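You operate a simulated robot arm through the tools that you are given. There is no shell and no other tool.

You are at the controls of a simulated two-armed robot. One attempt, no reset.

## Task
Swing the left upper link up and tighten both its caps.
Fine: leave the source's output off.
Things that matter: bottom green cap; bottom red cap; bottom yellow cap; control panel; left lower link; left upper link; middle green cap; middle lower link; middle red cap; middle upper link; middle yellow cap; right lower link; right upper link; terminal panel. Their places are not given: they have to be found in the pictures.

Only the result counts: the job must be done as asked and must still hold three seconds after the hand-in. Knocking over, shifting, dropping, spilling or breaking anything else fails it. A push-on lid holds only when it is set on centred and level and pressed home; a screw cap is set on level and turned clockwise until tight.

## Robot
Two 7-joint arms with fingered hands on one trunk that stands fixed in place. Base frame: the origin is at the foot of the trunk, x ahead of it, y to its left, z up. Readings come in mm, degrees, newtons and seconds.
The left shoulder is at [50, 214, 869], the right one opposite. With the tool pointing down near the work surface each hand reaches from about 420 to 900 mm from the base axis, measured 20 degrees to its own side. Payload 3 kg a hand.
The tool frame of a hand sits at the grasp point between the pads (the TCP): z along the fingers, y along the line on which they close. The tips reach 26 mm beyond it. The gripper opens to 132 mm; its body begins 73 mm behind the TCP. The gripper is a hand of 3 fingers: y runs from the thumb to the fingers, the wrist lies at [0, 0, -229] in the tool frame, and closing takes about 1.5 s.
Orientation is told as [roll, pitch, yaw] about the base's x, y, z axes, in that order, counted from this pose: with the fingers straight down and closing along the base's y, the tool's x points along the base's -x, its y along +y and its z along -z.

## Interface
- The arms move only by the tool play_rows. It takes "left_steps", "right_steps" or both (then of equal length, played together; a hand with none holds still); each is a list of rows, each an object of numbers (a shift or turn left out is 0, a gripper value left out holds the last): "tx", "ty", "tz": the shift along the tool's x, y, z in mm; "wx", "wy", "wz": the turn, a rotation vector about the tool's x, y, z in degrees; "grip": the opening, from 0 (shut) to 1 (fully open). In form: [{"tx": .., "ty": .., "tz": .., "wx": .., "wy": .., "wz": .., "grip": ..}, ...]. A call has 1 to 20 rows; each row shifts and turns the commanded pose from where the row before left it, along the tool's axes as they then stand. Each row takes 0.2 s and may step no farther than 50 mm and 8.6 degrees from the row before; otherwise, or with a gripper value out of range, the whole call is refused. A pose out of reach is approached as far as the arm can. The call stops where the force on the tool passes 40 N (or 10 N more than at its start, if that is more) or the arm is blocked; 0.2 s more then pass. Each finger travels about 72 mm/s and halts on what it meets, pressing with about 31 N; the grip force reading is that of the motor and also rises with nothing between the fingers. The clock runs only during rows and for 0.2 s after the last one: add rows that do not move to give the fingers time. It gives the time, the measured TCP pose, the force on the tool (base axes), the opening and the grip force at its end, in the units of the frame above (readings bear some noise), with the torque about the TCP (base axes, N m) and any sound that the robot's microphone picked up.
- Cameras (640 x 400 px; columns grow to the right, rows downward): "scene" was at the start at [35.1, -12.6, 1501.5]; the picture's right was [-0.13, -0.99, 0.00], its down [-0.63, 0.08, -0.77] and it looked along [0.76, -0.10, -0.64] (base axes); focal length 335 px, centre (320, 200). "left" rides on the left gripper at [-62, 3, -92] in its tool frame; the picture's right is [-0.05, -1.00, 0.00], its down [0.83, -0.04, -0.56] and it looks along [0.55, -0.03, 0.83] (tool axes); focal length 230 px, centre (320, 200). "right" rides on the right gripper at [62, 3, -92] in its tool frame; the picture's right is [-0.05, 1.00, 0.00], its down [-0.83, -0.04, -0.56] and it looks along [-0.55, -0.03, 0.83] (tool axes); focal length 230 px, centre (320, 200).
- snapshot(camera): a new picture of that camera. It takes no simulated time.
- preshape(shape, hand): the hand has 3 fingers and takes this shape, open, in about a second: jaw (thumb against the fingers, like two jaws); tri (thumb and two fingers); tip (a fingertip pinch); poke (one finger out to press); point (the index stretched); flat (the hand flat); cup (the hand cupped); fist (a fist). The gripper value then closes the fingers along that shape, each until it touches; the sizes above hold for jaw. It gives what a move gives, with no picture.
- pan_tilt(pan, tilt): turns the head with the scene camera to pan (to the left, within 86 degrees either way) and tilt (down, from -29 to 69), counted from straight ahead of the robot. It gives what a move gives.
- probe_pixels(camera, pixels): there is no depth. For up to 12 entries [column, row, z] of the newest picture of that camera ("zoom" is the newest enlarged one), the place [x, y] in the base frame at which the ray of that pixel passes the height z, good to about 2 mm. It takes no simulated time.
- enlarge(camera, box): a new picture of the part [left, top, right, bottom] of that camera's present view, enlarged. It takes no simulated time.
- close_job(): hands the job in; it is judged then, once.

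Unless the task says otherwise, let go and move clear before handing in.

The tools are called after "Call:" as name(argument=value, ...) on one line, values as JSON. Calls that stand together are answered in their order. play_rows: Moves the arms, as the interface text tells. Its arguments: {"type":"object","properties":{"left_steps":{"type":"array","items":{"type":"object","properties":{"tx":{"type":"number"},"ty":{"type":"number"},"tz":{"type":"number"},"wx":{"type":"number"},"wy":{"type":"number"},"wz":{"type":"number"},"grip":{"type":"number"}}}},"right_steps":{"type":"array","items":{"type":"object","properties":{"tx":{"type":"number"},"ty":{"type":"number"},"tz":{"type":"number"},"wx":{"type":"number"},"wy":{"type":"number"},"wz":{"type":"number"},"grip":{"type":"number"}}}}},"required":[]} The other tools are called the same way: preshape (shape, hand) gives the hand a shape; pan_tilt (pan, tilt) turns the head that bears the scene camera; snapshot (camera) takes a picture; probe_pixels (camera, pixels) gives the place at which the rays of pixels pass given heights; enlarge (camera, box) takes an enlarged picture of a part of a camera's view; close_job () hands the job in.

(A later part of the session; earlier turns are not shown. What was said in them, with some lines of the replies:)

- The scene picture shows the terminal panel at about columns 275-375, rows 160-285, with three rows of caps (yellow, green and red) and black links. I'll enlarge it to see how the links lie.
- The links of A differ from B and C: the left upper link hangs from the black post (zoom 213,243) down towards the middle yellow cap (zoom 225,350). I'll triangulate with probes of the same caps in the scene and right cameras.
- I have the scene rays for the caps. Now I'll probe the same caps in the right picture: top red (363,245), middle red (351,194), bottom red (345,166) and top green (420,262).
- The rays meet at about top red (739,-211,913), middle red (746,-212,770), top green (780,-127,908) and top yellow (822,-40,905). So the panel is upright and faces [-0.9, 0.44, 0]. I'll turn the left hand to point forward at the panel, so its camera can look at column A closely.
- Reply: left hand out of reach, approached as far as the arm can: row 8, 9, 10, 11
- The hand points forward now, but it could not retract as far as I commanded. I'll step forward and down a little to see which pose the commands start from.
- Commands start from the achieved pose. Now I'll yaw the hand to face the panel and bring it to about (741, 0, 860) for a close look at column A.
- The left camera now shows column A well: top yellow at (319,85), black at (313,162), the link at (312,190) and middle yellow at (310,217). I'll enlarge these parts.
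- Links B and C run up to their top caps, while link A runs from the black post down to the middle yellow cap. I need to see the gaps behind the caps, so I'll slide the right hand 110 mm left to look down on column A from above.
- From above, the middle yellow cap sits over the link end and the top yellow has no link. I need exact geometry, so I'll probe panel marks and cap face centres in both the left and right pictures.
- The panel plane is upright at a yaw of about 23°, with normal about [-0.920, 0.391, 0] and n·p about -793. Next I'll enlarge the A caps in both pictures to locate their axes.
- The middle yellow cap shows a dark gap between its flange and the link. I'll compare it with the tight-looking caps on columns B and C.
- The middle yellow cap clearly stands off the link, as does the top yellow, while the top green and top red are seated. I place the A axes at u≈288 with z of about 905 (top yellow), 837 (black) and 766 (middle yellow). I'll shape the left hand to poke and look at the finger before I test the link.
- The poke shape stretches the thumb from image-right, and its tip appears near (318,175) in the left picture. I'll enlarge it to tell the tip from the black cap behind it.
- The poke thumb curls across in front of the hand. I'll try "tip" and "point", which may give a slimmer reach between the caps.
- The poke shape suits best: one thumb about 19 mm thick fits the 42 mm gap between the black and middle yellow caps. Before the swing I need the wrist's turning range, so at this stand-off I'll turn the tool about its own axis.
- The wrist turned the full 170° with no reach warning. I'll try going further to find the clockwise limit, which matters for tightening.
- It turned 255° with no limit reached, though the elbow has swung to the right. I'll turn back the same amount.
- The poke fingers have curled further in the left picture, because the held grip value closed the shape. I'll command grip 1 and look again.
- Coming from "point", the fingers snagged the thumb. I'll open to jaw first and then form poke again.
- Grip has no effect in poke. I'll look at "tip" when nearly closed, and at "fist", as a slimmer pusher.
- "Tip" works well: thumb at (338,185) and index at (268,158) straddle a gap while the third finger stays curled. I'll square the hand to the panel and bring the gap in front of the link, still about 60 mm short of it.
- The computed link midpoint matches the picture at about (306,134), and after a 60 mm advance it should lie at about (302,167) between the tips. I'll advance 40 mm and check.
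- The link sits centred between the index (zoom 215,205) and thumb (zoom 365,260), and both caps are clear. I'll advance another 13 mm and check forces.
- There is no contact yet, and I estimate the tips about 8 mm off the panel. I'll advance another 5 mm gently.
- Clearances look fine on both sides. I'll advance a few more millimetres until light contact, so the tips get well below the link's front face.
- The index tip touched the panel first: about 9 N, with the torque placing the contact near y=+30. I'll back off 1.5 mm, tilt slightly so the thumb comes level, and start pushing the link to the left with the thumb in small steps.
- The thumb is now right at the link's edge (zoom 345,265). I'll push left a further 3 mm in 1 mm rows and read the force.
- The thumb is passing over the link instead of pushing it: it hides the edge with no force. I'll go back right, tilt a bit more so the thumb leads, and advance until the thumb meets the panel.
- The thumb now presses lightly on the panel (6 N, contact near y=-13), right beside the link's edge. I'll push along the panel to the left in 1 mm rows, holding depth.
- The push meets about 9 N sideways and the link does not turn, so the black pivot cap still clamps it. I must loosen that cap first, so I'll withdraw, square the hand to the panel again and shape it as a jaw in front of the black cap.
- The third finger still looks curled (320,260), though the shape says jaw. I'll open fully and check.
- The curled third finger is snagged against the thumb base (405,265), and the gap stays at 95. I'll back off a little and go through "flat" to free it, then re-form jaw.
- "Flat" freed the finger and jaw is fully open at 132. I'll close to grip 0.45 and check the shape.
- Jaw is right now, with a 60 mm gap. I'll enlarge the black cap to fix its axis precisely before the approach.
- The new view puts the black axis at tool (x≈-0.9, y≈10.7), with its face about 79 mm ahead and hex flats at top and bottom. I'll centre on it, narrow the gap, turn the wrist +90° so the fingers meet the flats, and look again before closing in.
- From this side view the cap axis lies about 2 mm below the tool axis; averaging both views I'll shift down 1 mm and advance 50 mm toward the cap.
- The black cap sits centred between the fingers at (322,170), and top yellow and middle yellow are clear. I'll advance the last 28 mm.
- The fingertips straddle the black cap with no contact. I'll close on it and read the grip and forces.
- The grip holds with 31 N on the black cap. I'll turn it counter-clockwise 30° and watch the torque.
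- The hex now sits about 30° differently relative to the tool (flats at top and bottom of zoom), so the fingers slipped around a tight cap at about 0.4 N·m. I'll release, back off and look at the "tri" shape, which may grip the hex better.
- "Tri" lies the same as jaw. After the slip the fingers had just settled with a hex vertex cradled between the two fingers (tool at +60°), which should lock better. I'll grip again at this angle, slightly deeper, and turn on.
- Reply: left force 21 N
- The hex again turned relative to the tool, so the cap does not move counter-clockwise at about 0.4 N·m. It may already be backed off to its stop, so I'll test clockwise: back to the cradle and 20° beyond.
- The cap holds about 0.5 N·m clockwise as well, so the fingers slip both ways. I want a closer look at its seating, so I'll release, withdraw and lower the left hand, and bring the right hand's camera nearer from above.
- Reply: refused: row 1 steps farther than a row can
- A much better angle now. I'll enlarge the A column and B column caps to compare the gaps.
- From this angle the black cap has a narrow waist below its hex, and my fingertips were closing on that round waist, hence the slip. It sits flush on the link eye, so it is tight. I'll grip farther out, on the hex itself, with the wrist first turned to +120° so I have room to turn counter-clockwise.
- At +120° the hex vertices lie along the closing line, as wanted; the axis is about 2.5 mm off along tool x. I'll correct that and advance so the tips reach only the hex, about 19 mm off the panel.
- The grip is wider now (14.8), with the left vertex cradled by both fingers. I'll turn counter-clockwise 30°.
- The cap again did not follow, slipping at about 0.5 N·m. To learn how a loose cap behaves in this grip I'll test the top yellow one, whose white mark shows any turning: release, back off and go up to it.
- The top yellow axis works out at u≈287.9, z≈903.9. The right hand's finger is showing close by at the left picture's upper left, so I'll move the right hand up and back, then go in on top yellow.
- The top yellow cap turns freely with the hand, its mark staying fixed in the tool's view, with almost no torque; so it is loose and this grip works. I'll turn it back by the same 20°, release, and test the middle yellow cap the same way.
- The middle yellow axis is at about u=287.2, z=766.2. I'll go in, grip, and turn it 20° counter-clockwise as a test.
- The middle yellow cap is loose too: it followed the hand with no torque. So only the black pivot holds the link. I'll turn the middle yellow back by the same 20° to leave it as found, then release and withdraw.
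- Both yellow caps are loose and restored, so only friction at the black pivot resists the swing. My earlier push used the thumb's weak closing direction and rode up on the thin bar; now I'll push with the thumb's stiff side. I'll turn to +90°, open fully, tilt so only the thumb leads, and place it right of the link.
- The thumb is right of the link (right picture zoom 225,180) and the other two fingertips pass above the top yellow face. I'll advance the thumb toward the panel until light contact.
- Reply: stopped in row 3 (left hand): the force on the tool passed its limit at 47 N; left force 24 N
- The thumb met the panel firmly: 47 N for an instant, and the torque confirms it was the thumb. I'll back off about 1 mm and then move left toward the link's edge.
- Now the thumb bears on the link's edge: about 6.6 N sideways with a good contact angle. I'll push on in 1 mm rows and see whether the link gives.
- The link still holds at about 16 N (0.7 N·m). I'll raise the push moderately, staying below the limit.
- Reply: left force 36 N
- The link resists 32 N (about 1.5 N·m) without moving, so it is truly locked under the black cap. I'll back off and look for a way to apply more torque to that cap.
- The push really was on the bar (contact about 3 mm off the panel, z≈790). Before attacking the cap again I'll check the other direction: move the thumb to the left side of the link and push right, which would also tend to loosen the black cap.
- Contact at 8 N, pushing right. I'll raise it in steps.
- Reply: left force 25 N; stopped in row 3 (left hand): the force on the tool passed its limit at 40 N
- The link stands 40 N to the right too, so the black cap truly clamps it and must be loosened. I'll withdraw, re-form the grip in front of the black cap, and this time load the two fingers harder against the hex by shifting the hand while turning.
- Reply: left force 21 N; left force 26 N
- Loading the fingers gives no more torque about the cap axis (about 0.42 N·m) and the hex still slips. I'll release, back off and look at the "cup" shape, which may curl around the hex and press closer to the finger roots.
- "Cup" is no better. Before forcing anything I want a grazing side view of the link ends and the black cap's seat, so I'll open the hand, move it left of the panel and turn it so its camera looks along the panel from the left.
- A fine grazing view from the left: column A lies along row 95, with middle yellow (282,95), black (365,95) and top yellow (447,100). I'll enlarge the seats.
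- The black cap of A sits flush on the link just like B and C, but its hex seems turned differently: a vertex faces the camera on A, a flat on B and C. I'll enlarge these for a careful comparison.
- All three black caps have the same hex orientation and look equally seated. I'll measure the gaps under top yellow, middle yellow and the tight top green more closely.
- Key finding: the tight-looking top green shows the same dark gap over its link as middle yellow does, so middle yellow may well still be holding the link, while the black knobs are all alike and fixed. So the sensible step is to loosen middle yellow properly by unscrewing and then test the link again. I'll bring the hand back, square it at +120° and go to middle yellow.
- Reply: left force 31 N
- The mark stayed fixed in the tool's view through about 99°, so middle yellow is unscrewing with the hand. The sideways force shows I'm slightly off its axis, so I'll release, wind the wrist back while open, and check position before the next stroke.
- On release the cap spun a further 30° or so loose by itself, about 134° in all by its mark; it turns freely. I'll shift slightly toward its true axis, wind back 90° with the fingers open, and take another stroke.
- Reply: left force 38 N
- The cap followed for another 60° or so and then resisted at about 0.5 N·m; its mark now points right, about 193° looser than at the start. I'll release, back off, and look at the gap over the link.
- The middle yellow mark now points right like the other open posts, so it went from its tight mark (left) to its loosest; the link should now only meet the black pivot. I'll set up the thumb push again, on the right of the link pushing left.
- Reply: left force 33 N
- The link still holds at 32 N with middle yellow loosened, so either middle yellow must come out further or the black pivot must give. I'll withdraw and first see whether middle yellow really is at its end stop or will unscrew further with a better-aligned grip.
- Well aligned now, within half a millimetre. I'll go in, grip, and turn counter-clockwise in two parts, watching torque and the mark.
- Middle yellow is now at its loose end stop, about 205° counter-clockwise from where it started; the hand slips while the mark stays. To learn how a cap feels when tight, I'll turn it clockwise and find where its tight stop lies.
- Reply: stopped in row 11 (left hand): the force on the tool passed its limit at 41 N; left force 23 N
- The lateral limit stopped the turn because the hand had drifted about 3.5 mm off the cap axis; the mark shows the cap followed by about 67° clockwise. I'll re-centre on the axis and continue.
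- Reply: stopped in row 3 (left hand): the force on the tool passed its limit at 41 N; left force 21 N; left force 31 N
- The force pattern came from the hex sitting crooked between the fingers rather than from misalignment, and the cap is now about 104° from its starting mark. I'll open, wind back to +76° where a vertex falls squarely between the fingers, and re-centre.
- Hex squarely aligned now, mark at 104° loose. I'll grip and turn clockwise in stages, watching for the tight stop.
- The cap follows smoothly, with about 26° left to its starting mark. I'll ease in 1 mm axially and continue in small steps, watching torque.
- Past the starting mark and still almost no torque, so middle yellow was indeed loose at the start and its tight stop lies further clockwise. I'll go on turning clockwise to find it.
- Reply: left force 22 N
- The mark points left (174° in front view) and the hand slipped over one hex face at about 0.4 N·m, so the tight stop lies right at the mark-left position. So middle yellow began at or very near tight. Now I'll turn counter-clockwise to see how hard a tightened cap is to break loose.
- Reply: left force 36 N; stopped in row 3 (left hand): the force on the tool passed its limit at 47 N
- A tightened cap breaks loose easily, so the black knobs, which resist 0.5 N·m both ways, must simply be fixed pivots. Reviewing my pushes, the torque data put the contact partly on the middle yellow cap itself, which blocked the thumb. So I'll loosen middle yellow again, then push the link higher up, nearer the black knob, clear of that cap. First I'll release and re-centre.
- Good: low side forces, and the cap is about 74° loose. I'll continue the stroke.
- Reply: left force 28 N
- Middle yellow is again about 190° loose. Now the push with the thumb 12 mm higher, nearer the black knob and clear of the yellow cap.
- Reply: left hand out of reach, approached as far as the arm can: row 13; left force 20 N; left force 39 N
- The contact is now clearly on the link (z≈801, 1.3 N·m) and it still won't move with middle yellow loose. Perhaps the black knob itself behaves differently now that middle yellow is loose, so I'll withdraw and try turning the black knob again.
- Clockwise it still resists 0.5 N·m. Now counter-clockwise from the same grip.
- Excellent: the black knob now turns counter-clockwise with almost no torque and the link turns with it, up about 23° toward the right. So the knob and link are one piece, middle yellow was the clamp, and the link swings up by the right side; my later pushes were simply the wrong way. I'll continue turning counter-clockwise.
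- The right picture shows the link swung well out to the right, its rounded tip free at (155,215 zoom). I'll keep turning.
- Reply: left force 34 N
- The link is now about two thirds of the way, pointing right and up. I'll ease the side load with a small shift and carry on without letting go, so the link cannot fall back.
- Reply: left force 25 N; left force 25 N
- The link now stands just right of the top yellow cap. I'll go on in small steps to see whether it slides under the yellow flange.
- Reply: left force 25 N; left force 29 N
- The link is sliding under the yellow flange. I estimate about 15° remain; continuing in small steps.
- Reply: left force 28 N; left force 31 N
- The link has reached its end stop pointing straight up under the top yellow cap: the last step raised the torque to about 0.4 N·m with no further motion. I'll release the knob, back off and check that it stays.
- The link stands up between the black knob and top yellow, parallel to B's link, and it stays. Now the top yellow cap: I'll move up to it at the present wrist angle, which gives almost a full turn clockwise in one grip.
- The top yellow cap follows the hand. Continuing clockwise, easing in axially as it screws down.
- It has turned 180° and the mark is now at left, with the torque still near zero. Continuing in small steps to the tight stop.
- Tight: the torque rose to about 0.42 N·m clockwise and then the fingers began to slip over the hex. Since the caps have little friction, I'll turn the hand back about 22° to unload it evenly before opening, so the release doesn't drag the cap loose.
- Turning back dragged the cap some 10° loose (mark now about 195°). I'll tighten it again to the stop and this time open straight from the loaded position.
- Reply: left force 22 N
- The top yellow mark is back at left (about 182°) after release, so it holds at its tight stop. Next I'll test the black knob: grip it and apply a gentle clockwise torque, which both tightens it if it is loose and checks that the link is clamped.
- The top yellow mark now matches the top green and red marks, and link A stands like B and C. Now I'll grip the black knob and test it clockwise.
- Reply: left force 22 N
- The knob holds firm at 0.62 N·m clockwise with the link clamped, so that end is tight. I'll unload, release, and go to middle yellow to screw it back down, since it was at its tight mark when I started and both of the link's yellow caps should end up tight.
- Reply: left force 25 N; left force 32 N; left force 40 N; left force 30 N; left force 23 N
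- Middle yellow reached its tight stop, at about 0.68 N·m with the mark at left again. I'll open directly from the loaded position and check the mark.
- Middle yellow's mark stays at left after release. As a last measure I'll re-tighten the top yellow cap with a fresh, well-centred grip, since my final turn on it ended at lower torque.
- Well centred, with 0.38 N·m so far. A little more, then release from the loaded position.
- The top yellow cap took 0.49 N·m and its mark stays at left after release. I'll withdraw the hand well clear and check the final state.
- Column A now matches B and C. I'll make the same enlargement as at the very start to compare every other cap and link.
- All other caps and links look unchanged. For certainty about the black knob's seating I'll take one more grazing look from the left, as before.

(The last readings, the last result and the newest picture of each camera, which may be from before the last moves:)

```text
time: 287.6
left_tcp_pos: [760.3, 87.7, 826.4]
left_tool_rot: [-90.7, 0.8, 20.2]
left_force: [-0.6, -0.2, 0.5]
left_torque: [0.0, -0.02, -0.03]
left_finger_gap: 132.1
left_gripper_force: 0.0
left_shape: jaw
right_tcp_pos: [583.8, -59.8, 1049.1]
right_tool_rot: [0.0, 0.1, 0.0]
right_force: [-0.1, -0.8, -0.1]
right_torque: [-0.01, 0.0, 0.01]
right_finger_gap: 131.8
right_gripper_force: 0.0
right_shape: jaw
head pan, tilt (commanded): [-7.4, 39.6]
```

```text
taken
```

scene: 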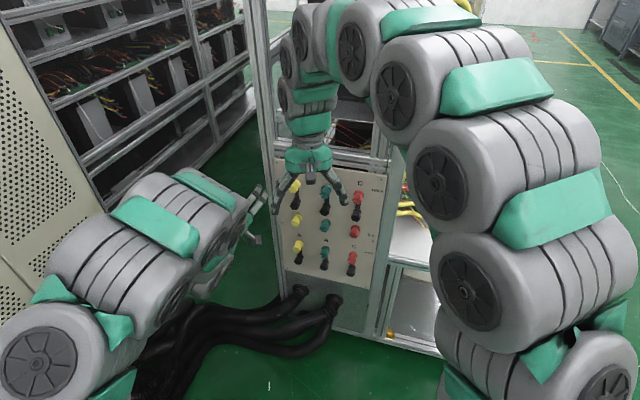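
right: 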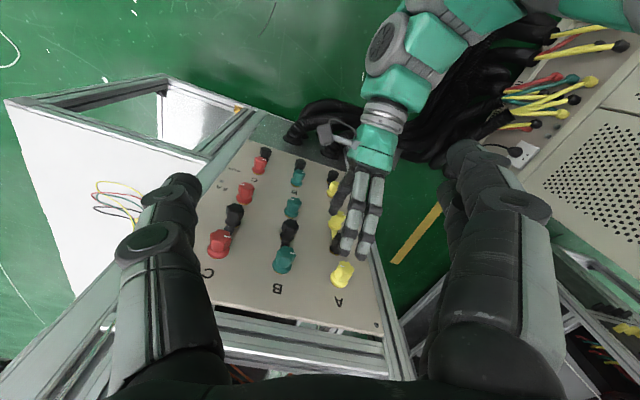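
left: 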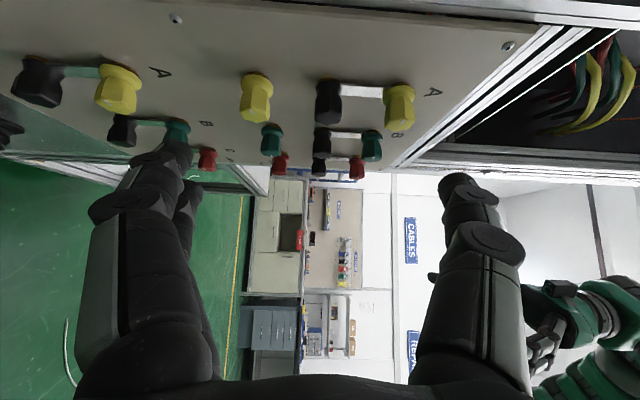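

Call:
enlarge(camera="left", box=[305, 65, 425, 140])

Call:
enlarge(camera="left", box=[310, 70, 350, 100])

Call:
enlarge(camera="left", box=[375, 75, 420, 105])

Call:
enlarge(camera="left", box=[305, 115, 390, 175])

Call:
enlarge(camera="left", box=[230, 60, 290, 110])

```text
5.33 times, centred on (365, 102) of left
```

zoom: 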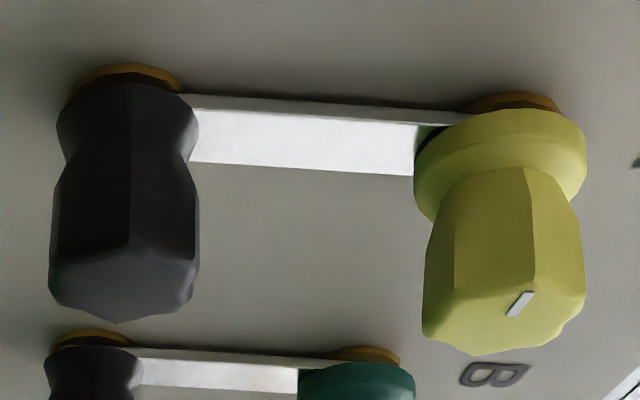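

```text
13.33 times, centred on (330, 85) of left
```

zoom: 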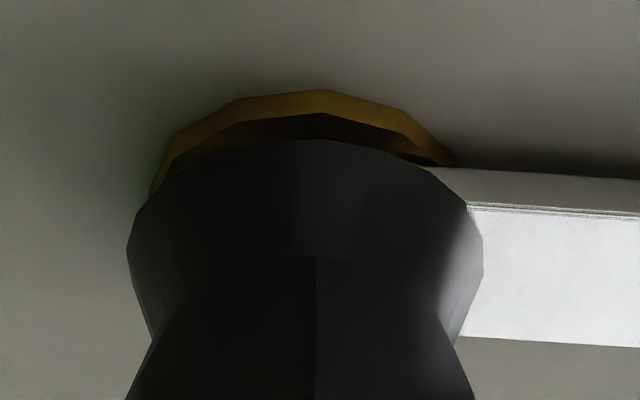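

```text
13.33 times, centred on (398, 90) of left
```

zoom: 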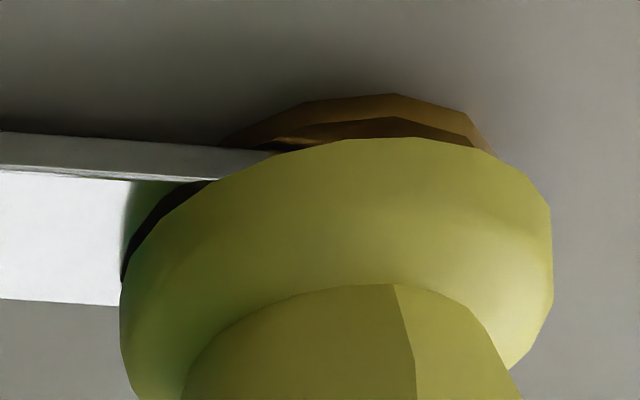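

```text
6.67 times, centred on (348, 145) of left
```

zoom: 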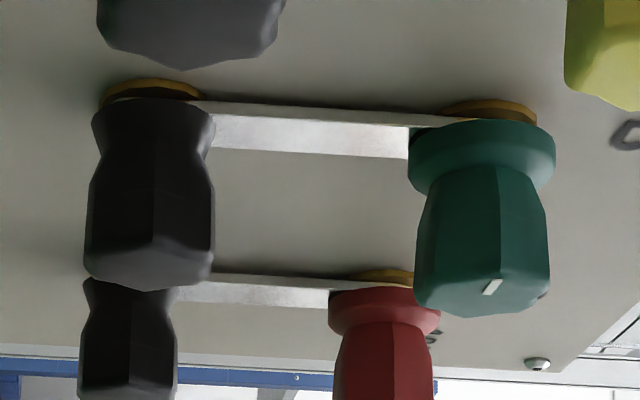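

```text
8.00 times, centred on (260, 85) of left
```

zoom: 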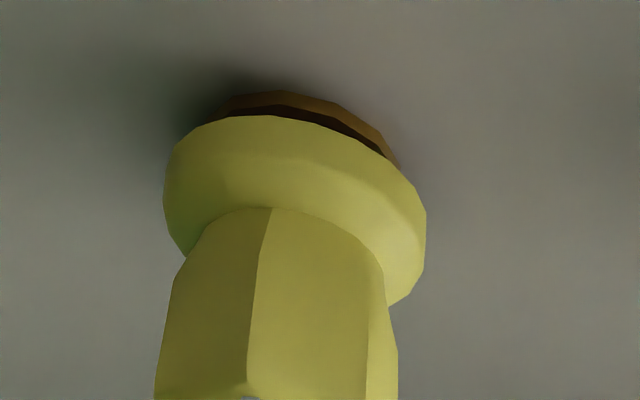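

The link stands upright under the top yellow flange just like B and C. Both yellow marks are at the tight position, the black knob sits flush on the link, and the hands are clear. I never went near the control panel, so the source's output stays off. I'm handing in the job.

Call:
close_job()

```text
The job is handed in.
```

The left upper link is swung up, and its end sits under the top yellow cap. That cap is turned clockwise to its tight stop at about 0.5 N·m. The job is handed in, but the hand-in gave no verdict.

- **Both caps:** I wasn't sure which two caps you meant, so I checked three. The black pivot turned together with the link and never on its own. With the link clamped it held 0.6 N·m clockwise, so I treated it as tight. I loosened the middle yellow cap to free the link, then screwed it back to its tight stop, where it started.
- **Before hand-in:** In the last pictures the link stands up like those on B and C. The marks on both yellow caps match the tight caps on the other columns.
- **Everything else:** The other caps and links look the same as in the first pictures. I never went near the control panel, so the source's output should still be off.
- **Pushes along the way:** Before I found which cap clamped the link, I pushed on it in both directions with up to about 40 N, and the thumb hit the panel once at 47 N. I saw no damage.
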